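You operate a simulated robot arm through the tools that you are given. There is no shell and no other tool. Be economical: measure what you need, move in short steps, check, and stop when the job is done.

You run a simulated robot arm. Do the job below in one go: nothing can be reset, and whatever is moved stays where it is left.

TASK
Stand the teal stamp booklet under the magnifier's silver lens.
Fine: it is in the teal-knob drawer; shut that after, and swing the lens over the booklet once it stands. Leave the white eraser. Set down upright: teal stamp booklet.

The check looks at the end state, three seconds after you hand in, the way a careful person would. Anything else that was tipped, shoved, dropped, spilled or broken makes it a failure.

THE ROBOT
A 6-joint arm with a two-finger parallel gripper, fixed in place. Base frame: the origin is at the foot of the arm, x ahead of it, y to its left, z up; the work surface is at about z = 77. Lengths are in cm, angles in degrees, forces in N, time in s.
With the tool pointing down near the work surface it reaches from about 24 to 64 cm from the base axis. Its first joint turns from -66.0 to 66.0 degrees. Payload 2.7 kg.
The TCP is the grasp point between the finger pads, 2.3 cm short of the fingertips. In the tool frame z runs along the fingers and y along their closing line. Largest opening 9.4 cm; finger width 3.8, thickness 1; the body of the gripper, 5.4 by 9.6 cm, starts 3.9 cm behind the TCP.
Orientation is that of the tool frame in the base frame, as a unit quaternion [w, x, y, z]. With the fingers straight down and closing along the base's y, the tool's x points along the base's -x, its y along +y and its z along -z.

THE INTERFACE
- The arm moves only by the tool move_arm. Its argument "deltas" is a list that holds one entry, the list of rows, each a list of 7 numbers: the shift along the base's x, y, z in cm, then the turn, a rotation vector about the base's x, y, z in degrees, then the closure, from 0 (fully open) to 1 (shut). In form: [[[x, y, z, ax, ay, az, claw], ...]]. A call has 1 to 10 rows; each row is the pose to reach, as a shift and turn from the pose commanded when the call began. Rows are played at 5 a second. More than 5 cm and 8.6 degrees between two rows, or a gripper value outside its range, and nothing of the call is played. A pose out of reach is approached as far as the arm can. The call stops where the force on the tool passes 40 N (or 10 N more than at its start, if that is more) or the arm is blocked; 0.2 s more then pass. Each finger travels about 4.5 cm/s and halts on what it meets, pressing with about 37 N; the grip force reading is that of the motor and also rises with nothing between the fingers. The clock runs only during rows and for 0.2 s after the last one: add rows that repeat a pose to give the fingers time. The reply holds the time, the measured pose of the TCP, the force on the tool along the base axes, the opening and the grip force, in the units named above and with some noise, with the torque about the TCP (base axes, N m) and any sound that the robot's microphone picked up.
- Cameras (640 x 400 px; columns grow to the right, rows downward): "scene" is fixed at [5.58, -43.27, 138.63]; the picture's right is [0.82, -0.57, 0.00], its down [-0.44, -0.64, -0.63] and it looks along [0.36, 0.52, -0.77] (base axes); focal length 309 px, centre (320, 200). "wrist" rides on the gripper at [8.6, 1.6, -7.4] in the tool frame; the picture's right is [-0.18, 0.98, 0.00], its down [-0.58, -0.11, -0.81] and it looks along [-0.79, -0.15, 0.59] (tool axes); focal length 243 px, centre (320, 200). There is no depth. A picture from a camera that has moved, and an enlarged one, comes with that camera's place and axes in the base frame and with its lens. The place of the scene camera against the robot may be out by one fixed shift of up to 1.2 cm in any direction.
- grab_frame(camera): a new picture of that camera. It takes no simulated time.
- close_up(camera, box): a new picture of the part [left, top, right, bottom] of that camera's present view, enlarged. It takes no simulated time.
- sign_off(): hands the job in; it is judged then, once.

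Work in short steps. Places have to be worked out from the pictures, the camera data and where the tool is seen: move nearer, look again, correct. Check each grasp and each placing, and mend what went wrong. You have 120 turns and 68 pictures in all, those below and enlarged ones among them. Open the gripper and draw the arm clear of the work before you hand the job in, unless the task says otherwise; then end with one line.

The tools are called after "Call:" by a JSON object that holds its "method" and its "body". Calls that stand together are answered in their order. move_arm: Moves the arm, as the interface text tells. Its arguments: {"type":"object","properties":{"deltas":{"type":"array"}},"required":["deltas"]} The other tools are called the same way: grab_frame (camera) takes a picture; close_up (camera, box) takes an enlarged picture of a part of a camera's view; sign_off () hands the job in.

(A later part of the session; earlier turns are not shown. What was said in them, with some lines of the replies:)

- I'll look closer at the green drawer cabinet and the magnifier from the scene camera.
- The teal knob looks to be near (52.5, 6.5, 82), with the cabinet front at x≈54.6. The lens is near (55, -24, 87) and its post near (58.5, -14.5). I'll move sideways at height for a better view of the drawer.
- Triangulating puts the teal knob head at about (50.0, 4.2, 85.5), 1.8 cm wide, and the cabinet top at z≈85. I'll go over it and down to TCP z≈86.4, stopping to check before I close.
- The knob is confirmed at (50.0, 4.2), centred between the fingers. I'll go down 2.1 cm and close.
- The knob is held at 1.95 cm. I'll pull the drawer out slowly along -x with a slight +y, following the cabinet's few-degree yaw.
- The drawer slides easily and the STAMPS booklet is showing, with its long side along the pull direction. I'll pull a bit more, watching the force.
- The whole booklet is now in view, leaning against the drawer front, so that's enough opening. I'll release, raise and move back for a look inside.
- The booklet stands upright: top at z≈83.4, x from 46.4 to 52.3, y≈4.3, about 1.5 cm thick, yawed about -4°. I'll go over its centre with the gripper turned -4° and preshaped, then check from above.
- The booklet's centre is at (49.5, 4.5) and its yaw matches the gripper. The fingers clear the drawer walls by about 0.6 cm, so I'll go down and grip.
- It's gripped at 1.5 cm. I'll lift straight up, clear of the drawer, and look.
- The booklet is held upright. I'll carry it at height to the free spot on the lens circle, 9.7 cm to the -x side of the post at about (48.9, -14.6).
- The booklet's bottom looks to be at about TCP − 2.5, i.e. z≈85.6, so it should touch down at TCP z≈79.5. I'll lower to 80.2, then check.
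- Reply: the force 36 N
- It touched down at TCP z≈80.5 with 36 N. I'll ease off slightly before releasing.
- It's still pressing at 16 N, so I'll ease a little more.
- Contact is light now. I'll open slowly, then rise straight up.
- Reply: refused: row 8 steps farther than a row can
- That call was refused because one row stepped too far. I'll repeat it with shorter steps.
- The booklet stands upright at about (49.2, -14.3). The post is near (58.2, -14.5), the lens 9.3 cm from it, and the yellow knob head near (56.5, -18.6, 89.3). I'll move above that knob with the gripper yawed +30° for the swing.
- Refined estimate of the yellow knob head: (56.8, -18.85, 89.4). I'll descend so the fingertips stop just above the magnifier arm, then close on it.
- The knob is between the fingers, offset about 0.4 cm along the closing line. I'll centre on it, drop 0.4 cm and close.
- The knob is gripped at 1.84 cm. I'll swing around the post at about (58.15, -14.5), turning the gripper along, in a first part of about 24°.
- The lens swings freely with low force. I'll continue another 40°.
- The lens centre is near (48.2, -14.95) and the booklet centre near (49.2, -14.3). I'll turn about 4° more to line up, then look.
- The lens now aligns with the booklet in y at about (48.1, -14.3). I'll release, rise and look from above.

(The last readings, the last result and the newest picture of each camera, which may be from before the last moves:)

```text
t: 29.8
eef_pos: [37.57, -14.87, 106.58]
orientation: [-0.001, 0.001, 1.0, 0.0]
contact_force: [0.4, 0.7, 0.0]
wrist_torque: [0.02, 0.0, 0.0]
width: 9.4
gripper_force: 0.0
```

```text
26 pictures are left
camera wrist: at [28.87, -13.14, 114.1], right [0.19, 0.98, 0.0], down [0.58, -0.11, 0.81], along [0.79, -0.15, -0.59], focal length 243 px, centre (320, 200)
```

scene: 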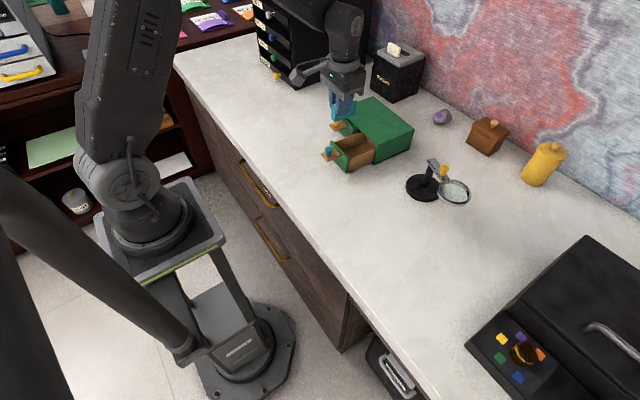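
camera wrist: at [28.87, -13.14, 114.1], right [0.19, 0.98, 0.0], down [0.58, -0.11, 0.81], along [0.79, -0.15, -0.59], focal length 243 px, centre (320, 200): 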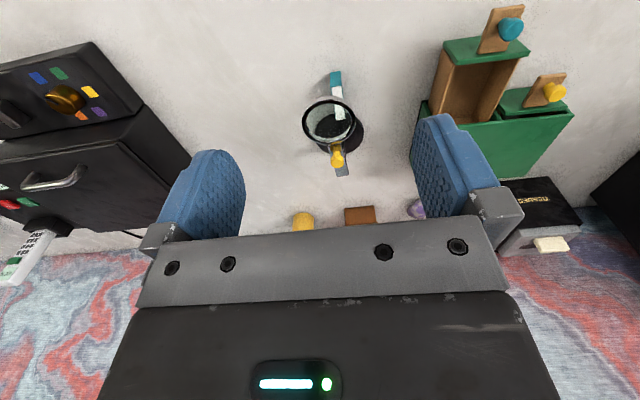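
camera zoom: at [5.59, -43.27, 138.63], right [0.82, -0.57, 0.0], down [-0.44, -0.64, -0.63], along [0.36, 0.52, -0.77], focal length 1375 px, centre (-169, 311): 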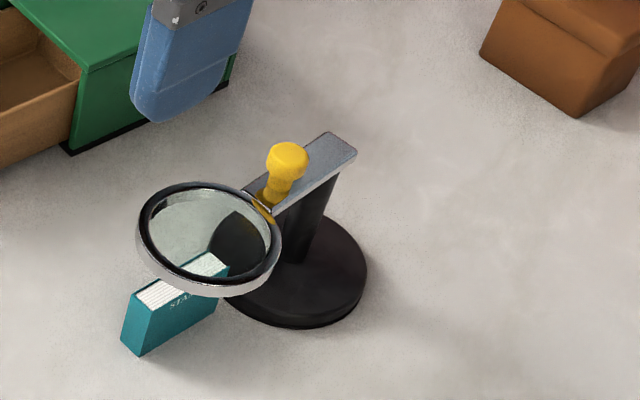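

The lens moved back a little on release, to about (48.25, -15.4). I'll wait a moment and check whether it is drifting.

Call:
{"method": "move_arm", "body": {"deltas": [[[0, 0, 0, 0, 0, 0, 0], [0, 0, 0, 0, 0, 0, 0], [0, 0, 0, 0, 0, 0, 0], [0, 0, 0, 0, 0, 0, 0], [0, 0, 0, 0, 0, 0, 0], [0, 0, 0, 0, 0, 0, 0], [0, 0, 0, 0, 0, 0, 0], [0, 0, 0, 0, 0, 0, 0], [0, 0, 0, 0, 0, 0, 0], [0, 0, 0, 0, 0, 0, 0]]]}}

Call:
{"method": "close_up", "body": {"camera": "scene", "box": [370, 130, 490, 220]}}

Call:
{"method": "close_up", "body": {"camera": "wrist", "box": [280, 60, 400, 190]}}

```text
t: 32.0
eef_pos: [37.61, -14.97, 106.6]
orientation: [0.0, 0.002, 1.0, 0.0]
contact_force: [0.3, 0.5, 0.6]
wrist_torque: [0.01, 0.01, -0.01]
width: 9.41
gripper_force: 0.1
```

```text
4.44 times, centred on (430, 175) of scene
camera zoom: at [5.58, -43.27, 138.63], right [0.82, -0.57, 0.0], down [-0.44, -0.64, -0.63], along [0.36, 0.52, -0.77], focal length 1375 px, centre (-169, 311)
```

zoom: 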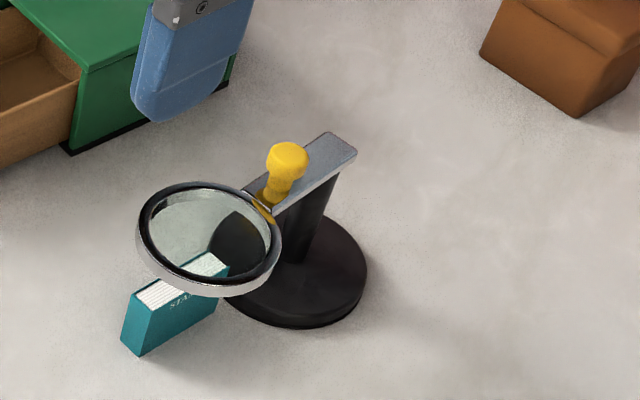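

```text
3.08 times, centred on (340, 125) of wrist
camera zoom: at [28.93, -13.11, 114.09], right [0.19, 0.98, 0.0], down [0.58, -0.11, 0.81], along [0.79, -0.15, -0.59], focal length 746 px, centre (258, 431)
```

zoom: 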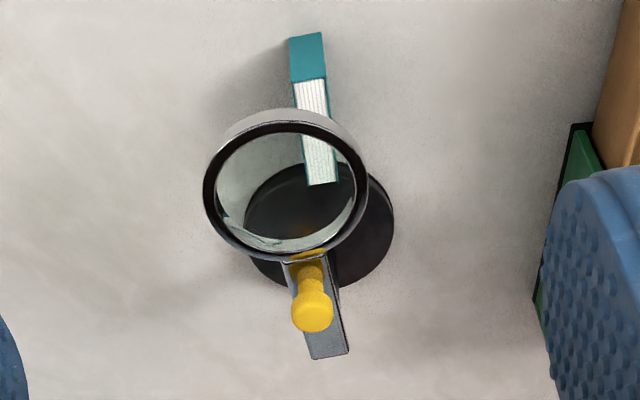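

There is no drift. The booklet centre is (49.05, -14.3) and the lens centre (48.3, -15.5), so I want the knob about 0.6 cm further in +y. I'll straddle it centred at y≈-14.55 with the fingers closing along y, and let closing bring it across.

Call:
{"method": "move_arm", "body": {"deltas": [[[4.5, 0.35, 0, 0, 0, 0, 0.3], [9, 0.35, 0, 0, 0, 0, 0.6], [13, 0.35, -1, 0, 0, 0, 0.6], [15.6, 0.35, -4, 0, 0, 0, 0.6], [15.6, 0.35, -8, 0, 0, 0, 0.6], [15.6, 0.35, -12, 0, 0, 0, 0.6], [15.6, 0.35, -12, 0, 0, 0, 0.6]]]}}

Call:
{"method": "close_up", "body": {"camera": "wrist", "box": [180, 60, 460, 240]}}

```text
t: 33.6
eef_pos: [53.12, -14.53, 94.51]
orientation: [0.0, 0.003, 1.0, 0.0]
contact_force: [-0.7, -0.8, 0.2]
wrist_torque: [0.04, -0.01, 0.01]
width: 3.77
gripper_force: 0.1
```

```text
2.22 times, centred on (320, 150) of wrist
camera zoom: at [44.49, -12.82, 101.98], right [0.19, 0.98, 0.0], down [0.58, -0.11, 0.81], along [0.79, -0.15, -0.59], focal length 539 px, centre (320, 311)
```

zoom: 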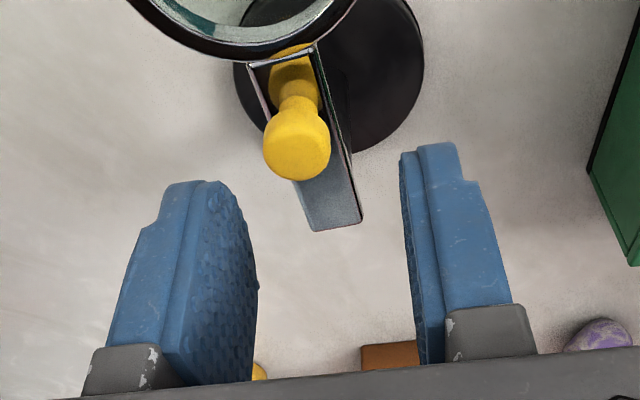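

The knob head is at (53.3, -15.1), between the fingers. I'll descend and close, which pulls it to the centre, then reopen and rise.

Call:
{"method": "move_arm", "body": {"deltas": [[[0.1, 0, -2, 0, 0, 0, 0.6], [0.1, 0, -3.9, 0, 0, 0, 0.6], [0.1, 0, -3.9, 0, 0, 0, 0.7], [0.1, 0, -3.9, 0, 0, 0, 0.75], [0.1, 0, -3.9, 0, 0, 0, 0.79], [0.1, 0, -3.9, 0, 0, 0, 0.79]]]}}

Call:
{"method": "close_up", "body": {"camera": "scene", "box": [370, 130, 490, 220]}}

```text
t: 34.4
eef_pos: [53.38, -14.89, 91.44]
orientation: [0.006, 0.004, 1.0, -0.004]
contact_force: [-0.3, -1.6, 3.5]
wrist_torque: [-0.06, 0.02, -0.02]
width: 2.87
gripper_force: 0.5
stopped in row 3: the force on the tool passed its limit at 42 N (the readings are from after the stop); the commanded pose is now the measured one
```

```text
4.44 times, centred on (430, 175) of scene
camera zoom: at [5.58, -43.27, 138.63], right [0.82, -0.57, 0.0], down [-0.44, -0.64, -0.63], along [0.36, 0.52, -0.77], focal length 1375 px, centre (-169, 311)
```

zoom: 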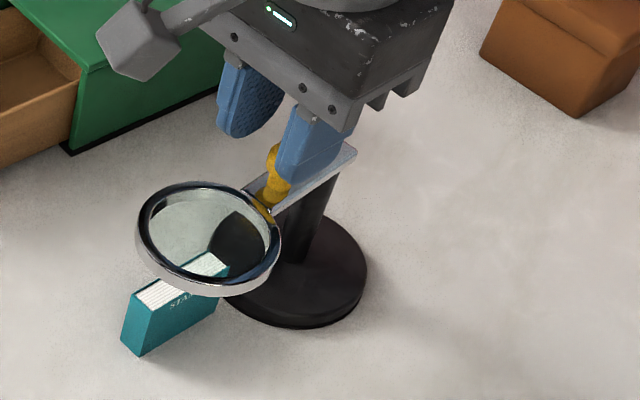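

Something blocked the descent. I'll look with the wrist camera to see what touched.

Call:
{"method": "close_up", "body": {"camera": "wrist", "box": [180, 60, 460, 240]}}

Call:
{"method": "close_up", "body": {"camera": "scene", "box": [400, 140, 460, 190]}}

```text
2.22 times, centred on (320, 150) of wrist
camera zoom: at [44.78, -13.01, 98.78], right [0.19, 0.98, -0.01], down [0.57, -0.11, 0.81], along [0.8, -0.16, -0.58], focal length 539 px, centre (320, 311)
```

zoom: 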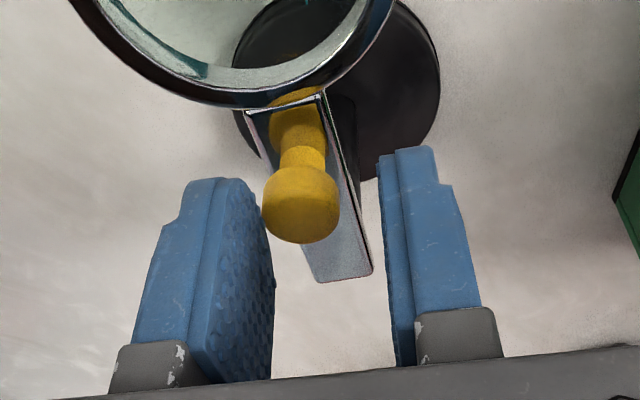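

```text
8.00 times, centred on (430, 165) of scene
camera zoom: at [5.58, -43.27, 138.63], right [0.82, -0.57, 0.0], down [-0.44, -0.64, -0.63], along [0.36, 0.52, -0.77], focal length 2475 px, centre (-560, 480)
```

zoom: 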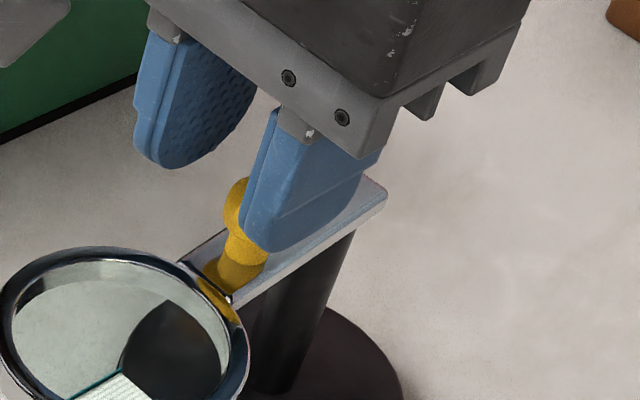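

The lens-side finger caught the knob head's edge, so the knob is nearer y≈-15.4. Nothing has shifted. I'll raise, recentre at y=-15.4, go down and grip.

Call:
{"method": "move_arm", "body": {"deltas": [[[0, 0, 1.2, 0, 0, 0, 0.55], [0, -0.5, 1.2, 0, 0, 0, 0.55], [0, -0.5, 0, 0, 0, 0, 0.55], [0, -0.5, -0.8, 0, 0, 0, 0.55], [0, -0.5, -0.8, 0, 0, 0, 0.8], [0, -0.5, -0.8, 0, 0, 0, 1], [0, -0.5, -0.8, 0, 0, 0, 1]]]}}

```text
t: 36.0
eef_pos: [53.46, -15.4, 90.66]
orientation: [0.005, 0.003, 1.0, -0.003]
contact_force: [-1.1, -0.6, 0.3]
wrist_torque: [0.14, 0.06, -0.05]
width: 1.88
gripper_force: 37.3
```

The knob is now gripped cleanly at y=-15.4. I'll swing it +0.7 cm in y, turning the gripper with it.

Call:
{"method": "move_arm", "body": {"deltas": [[[-0.02, 0.25, 0, 0, 0, -3, 1], [-0.05, 0.5, 0, 0, 0, -6, 1], [-0.07, 0.7, 0, 0, 0, -8, 1], [-0.07, 0.7, 0, 0, 0, -8, 1], [-0.07, 0.7, 0, 0, 0, -8, 0.8], [-0.07, 0.7, 0, 0, 0, -8, 0.6], [-0.07, 0.7, 0, 0, 0, -8, 0.55], [-0.07, 0.7, 2, 0, 0, -8, 0.55], [-0.07, 0.7, 5, 0, 0, -8, 0.55]]]}}

Call:
{"method": "close_up", "body": {"camera": "scene", "box": [370, 130, 490, 220]}}

```text
t: 38.0
eef_pos: [53.27, -14.59, 95.58]
orientation: [0.006, 0.073, 0.997, -0.005]
contact_force: [0.6, 0.1, 0.2]
wrist_torque: [-0.03, -0.01, -0.02]
width: 4.27
gripper_force: 0.1
```

```text
4.44 times, centred on (430, 175) of scene
camera zoom: at [5.58, -43.27, 138.63], right [0.82, -0.57, 0.0], down [-0.44, -0.64, -0.63], along [0.36, 0.52, -0.77], focal length 1375 px, centre (-169, 311)
```

zoom: 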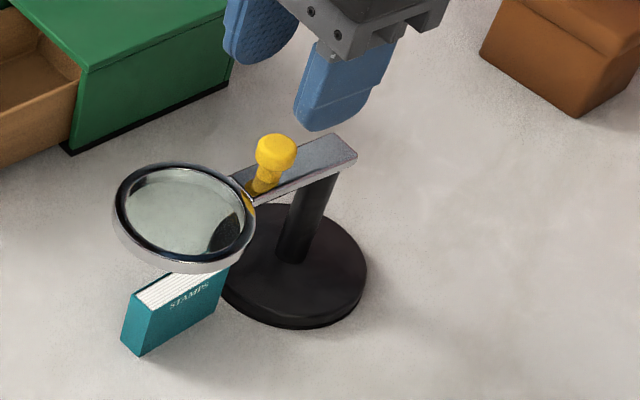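

The lens now sits at about (48.4, -13.6), with the booklet at (49.2, -14.2). I'll retreat upward and check from the wrist camera.

Call:
{"method": "move_arm", "body": {"deltas": [[[-3, 0, 3, 0, 0, 4, 0.5], [-6, 0, 6, 0, 0, 8, 0.3], [-10, 0, 8, 0, 0, 8, 0.1], [-14, 0, 10, 0, 0, 8, 0], [-16, 0, 11, 0, 0, 8, 0], [-16, 0, 11, 0, 0, 8, 0]]]}}

Call:
{"method": "close_up", "body": {"camera": "wrist", "box": [280, 60, 400, 190]}}

```text
t: 39.4
eef_pos: [37.29, -14.68, 106.48]
orientation: [0.005, 0.003, 1.0, -0.003]
contact_force: [0.0, -0.8, -0.3]
wrist_torque: [0.0, 0.01, 0.02]
width: 9.41
gripper_force: 0.0
```

```text
3.08 times, centred on (340, 125) of wrist
camera zoom: at [28.65, -12.82, 113.95], right [0.19, 0.98, 0.0], down [0.57, -0.11, 0.81], along [0.8, -0.16, -0.58], focal length 746 px, centre (258, 431)
```

zoom: 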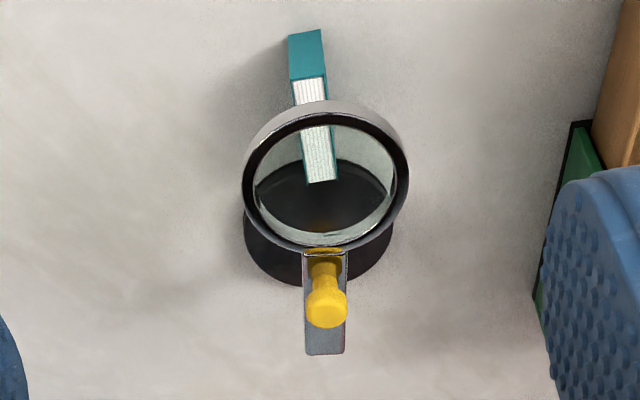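

Lens centre (48.6, -13.95) against booklet (49.3, -14.35) is well aligned, and the booklet is upright. Next I'll shut the drawer, starting by moving over to the teal knob.

Call:
{"method": "move_arm", "body": {"deltas": [[[0, 4.8, -1, 0, 0, 0, 0], [0, 9.6, -2, 0, 0, 0, 0.2], [1, 14.4, -4, 0, 0, 0, 0.4], [3, 18, -7, 0, 0, 0, 0.4], [3.9, 19.25, -11, 0, 0, 0, 0.4], [3.9, 19.25, -15, 0, 0, 0, 0.4], [3.9, 19.25, -17.5, 0, 0, 0, 0.4], [3.9, 19.25, -17.5, 0, 0, 0, 0.4]]]}}

Call:
{"method": "close_up", "body": {"camera": "wrist", "box": [180, 60, 460, 240]}}

```text
refused: row 3 steps farther than a row can; nothing moved
```

```text
2.22 times, centred on (320, 150) of wrist
camera zoom: at [28.65, -12.82, 113.95], right [0.19, 0.98, 0.0], down [0.57, -0.11, 0.81], along [0.8, -0.16, -0.58], focal length 539 px, centre (320, 311)
```

zoom: 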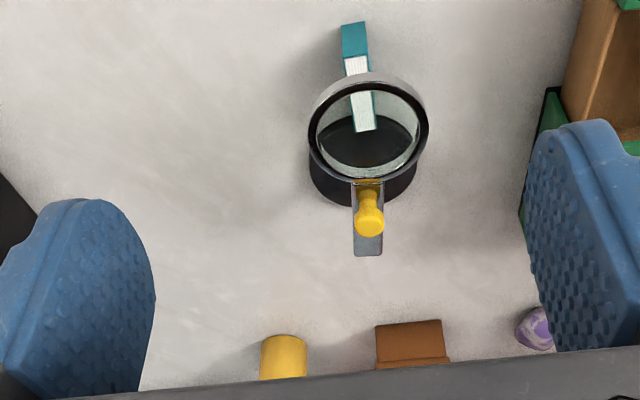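

That call was refused too, again for step size. I'll resend it with shorter steps.

Call:
{"method": "move_arm", "body": {"deltas": [[[0, 4.5, -1, 0, 0, 0, 0], [0, 9, -2, 0, 0, 0, 0.2], [1, 13, -4, 0, 0, 0, 0.4], [2.5, 16.5, -6.5, 0, 0, 0, 0.4], [3.9, 19.25, -9.5, 0, 0, 0, 0.4], [3.9, 19.25, -13.5, 0, 0, 0, 0.4], [3.9, 19.25, -17.5, 0, 0, 0, 0.4], [3.9, 19.25, -17.5, 0, 0, 0, 0.4]]]}}

Call:
{"method": "close_up", "body": {"camera": "wrist", "box": [180, 60, 460, 240]}}

```text
t: 41.2
eef_pos: [41.29, 4.62, 88.93]
orientation: [0.005, 0.004, 1.0, -0.004]
contact_force: [0.4, 0.4, 0.4]
wrist_torque: [-0.02, 0.0, -0.03]
width: 5.63
gripper_force: 0.1
```

```text
2.22 times, centred on (320, 150) of wrist
camera zoom: at [32.63, 6.39, 96.33], right [0.19, 0.98, 0.0], down [0.57, -0.11, 0.81], along [0.8, -0.16, -0.58], focal length 539 px, centre (320, 311)
```

zoom: 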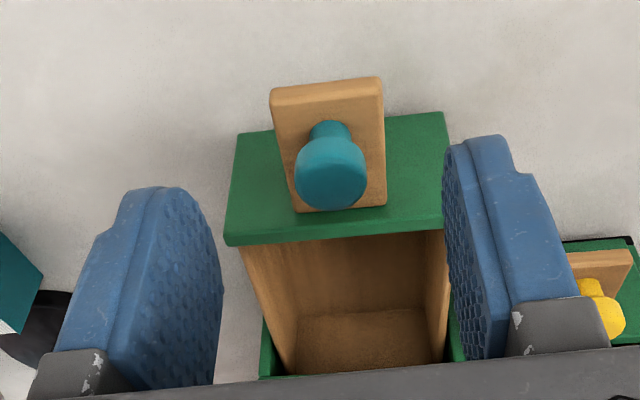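

The knob is centred as before. I'll go down and grip it.

Call:
{"method": "move_arm", "body": {"deltas": [[[0.1, 0.05, -1.2, 0, 0, 0, 0.4], [0.1, 0.05, -2.4, 0, 0, 0, 0.4], [0.1, 0.05, -2.4, 0, 0, 0, 0.7], [0.1, 0.05, -2.4, 0, 0, 0, 1], [0.1, 0.05, -2.4, 0, 0, 0, 1], [0.1, 0.05, -2.4, 0, 0, 0, 1]]]}}

```text
t: 42.6
eef_pos: [41.34, 4.62, 86.58]
orientation: [0.006, 0.004, 1.0, -0.004]
contact_force: [0.2, 1.4, 0.5]
wrist_torque: [0.21, -0.13, 0.04]
width: 1.95
gripper_force: 37.2
```

Gripped. I'll push the drawer in most of the way, the reverse of the pull.

Call:
{"method": "move_arm", "body": {"deltas": [[[0.9, -0.05, 0, 0, 0, 0, 1], [1.8, -0.1, 0, 0, 0, 0, 1], [2.7, -0.14, 0, 0, 0, 0, 1], [3.6, -0.18, 0, 0, 0, 0, 1], [4.5, -0.23, 0, 0, 0, 0, 1], [5.4, -0.27, 0, 0, 0, 0, 1], [6.3, -0.32, 0, 0, 0, 0, 1], [7.2, -0.36, 0, 0, 0, 0, 1], [8, -0.4, 0, 0, 0, 0, 1]]]}}

```text
t: 44.6
eef_pos: [49.25, 4.14, 86.47]
orientation: [0.004, 0.004, 1.0, -0.004]
contact_force: [-0.6, -0.8, -1.1]
wrist_torque: [0.2, 0.45, -0.02]
width: 1.93
gripper_force: 37.4
```

It's moving easily. I'll continue in small steps until it meets the stop.

Call:
{"method": "move_arm", "body": {"deltas": [[[0.25, 0, 0, 0, 0, 0, 1], [0.5, 0, 0, 0, 0, 0, 1], [0.7, -0.03, 0, 0, 0, 0, 1], [0.9, -0.05, 0, 0, 0, 0, 1], [1.1, -0.05, 0, 0, 0, 0, 1], [1.1, -0.05, 0, 0, 0, 0, 1]]]}}

Call:
{"method": "close_up", "body": {"camera": "scene", "box": [310, 80, 430, 180]}}

```text
t: 46.0
eef_pos: [50.52, 4.28, 86.51]
orientation: [0.006, 0.003, 1.0, -0.003]
contact_force: [-0.5, -0.9, -0.5]
wrist_torque: [0.13, 0.75, -0.02]
width: 1.92
gripper_force: 36.7
```

```text
4.00 times, centred on (370, 130) of scene
camera zoom: at [5.6, -43.27, 138.63], right [0.82, -0.57, 0.0], down [-0.44, -0.64, -0.63], along [0.36, 0.52, -0.77], focal length 1238 px, centre (120, 480)
```

zoom: 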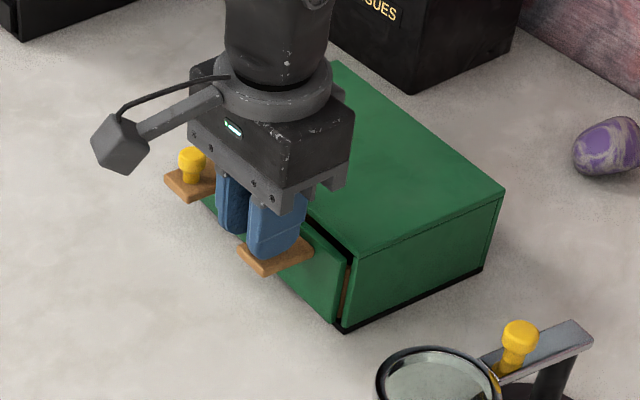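

The drawer is at its stop, and the cabinet looks to have shifted a few millimetres at most. I'll release, rise and compare with the first views.

Call:
{"method": "move_arm", "body": {"deltas": [[[0, 0, 0, 0, 0, 0, 0.8], [0, 0, 0, 0, 0, 0, 0.6], [0, 0, 0, 0, 0, 0, 0.45], [0, 0, 2, 0, 0, 0, 0.4], [0, 0, 6, 0, 0, 0, 0.4], [-3, 1, 9, 0, 0, 0, 0.2], [-7, 2, 11, 0, 0, 0, 0], [-7.4, 2, 11, 0, 0, 0, 0]]]}}

Call:
{"method": "close_up", "body": {"camera": "wrist", "box": [260, 90, 440, 230]}}

Call:
{"method": "close_up", "body": {"camera": "scene", "box": [310, 80, 430, 180]}}

```text
t: 47.8
eef_pos: [43.21, 6.32, 97.5]
orientation: [0.005, 0.004, 1.0, -0.003]
contact_force: [0.3, -0.2, -0.2]
wrist_torque: [-0.01, -0.02, -0.01]
width: 9.4
gripper_force: 0.1
```

```text
2.86 times, centred on (350, 160) of wrist
camera zoom: at [34.48, 8.07, 105.03], right [0.19, 0.98, 0.0], down [0.57, -0.11, 0.81], along [0.8, -0.16, -0.58], focal length 693 px, centre (234, 314)
```

zoom: 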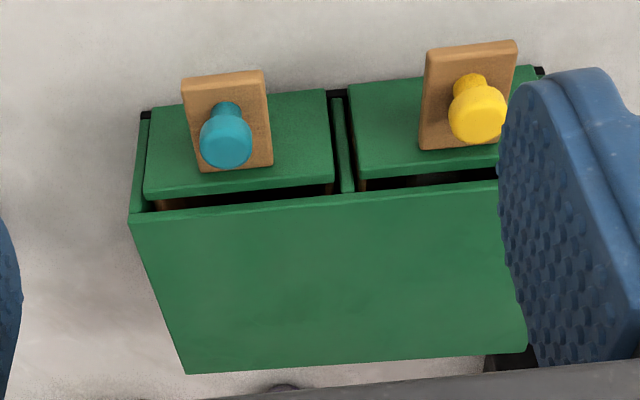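

```text
4.00 times, centred on (370, 130) of scene
camera zoom: at [5.58, -43.27, 138.63], right [0.82, -0.57, 0.0], down [-0.44, -0.64, -0.63], along [0.36, 0.52, -0.77], focal length 1238 px, centre (120, 480)
```

zoom: 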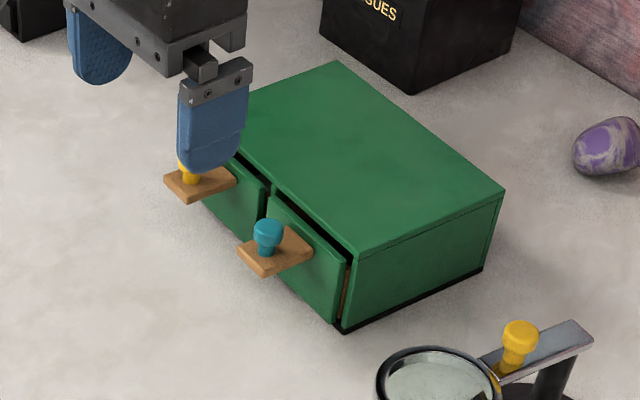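

The drawer is shut, with the same gap and flush with the untouched yellow one. I'll draw the arm up clear and take a last look.

Call:
{"method": "move_arm", "body": {"deltas": [[[-2, 0, 3, 0, 0, 0, 0], [-4, 0, 6, 0, 0, 0, 0], [-5, 0, 8, 0, 0, 0, 0]]]}}

Call:
{"method": "grab_frame", "body": {"camera": "scene"}}

Call:
{"method": "close_up", "body": {"camera": "scene", "box": [370, 130, 490, 220]}}

```text
t: 48.6
eef_pos: [38.13, 6.18, 105.52]
orientation: [0.005, 0.004, 1.0, -0.004]
contact_force: [-0.2, 0.4, 0.4]
wrist_torque: [0.01, 0.0, 0.06]
width: 9.4
gripper_force: 0.0
```

```text
12 pictures are left
```

scene: 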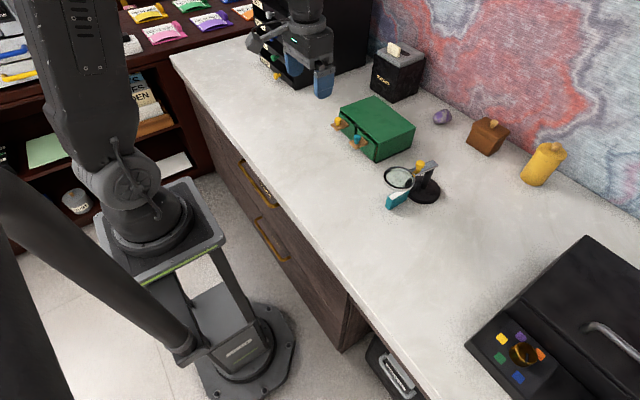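

```text
4.44 times, centred on (430, 175) of scene
camera zoom: at [5.58, -43.27, 138.63], right [0.82, -0.57, 0.0], down [-0.44, -0.64, -0.63], along [0.36, 0.52, -0.77], focal length 1375 px, centre (-169, 311)
```

zoom: 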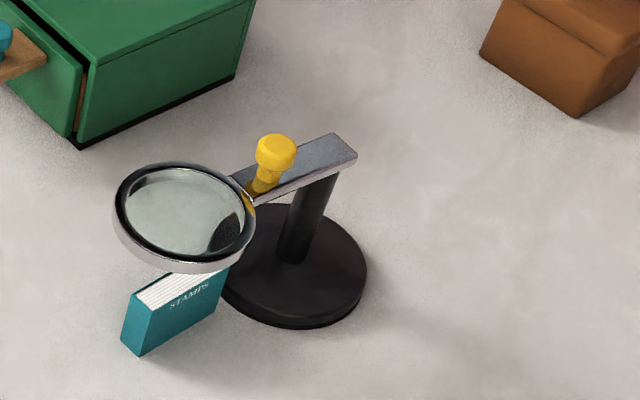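

The booklet stands upright under the lens, the drawer is shut, and the arm is clear, so I'm handing in.

Call:
{"method": "sign_off", "body": {}}

```text
The job is handed in.
```

The teal stamp booklet stands upright under the silver lens, within about 1 cm of its centre; the teal-knob drawer is shut and I never touched the white eraser, though closing the drawer slid the green cabinet about 0.4 cm.
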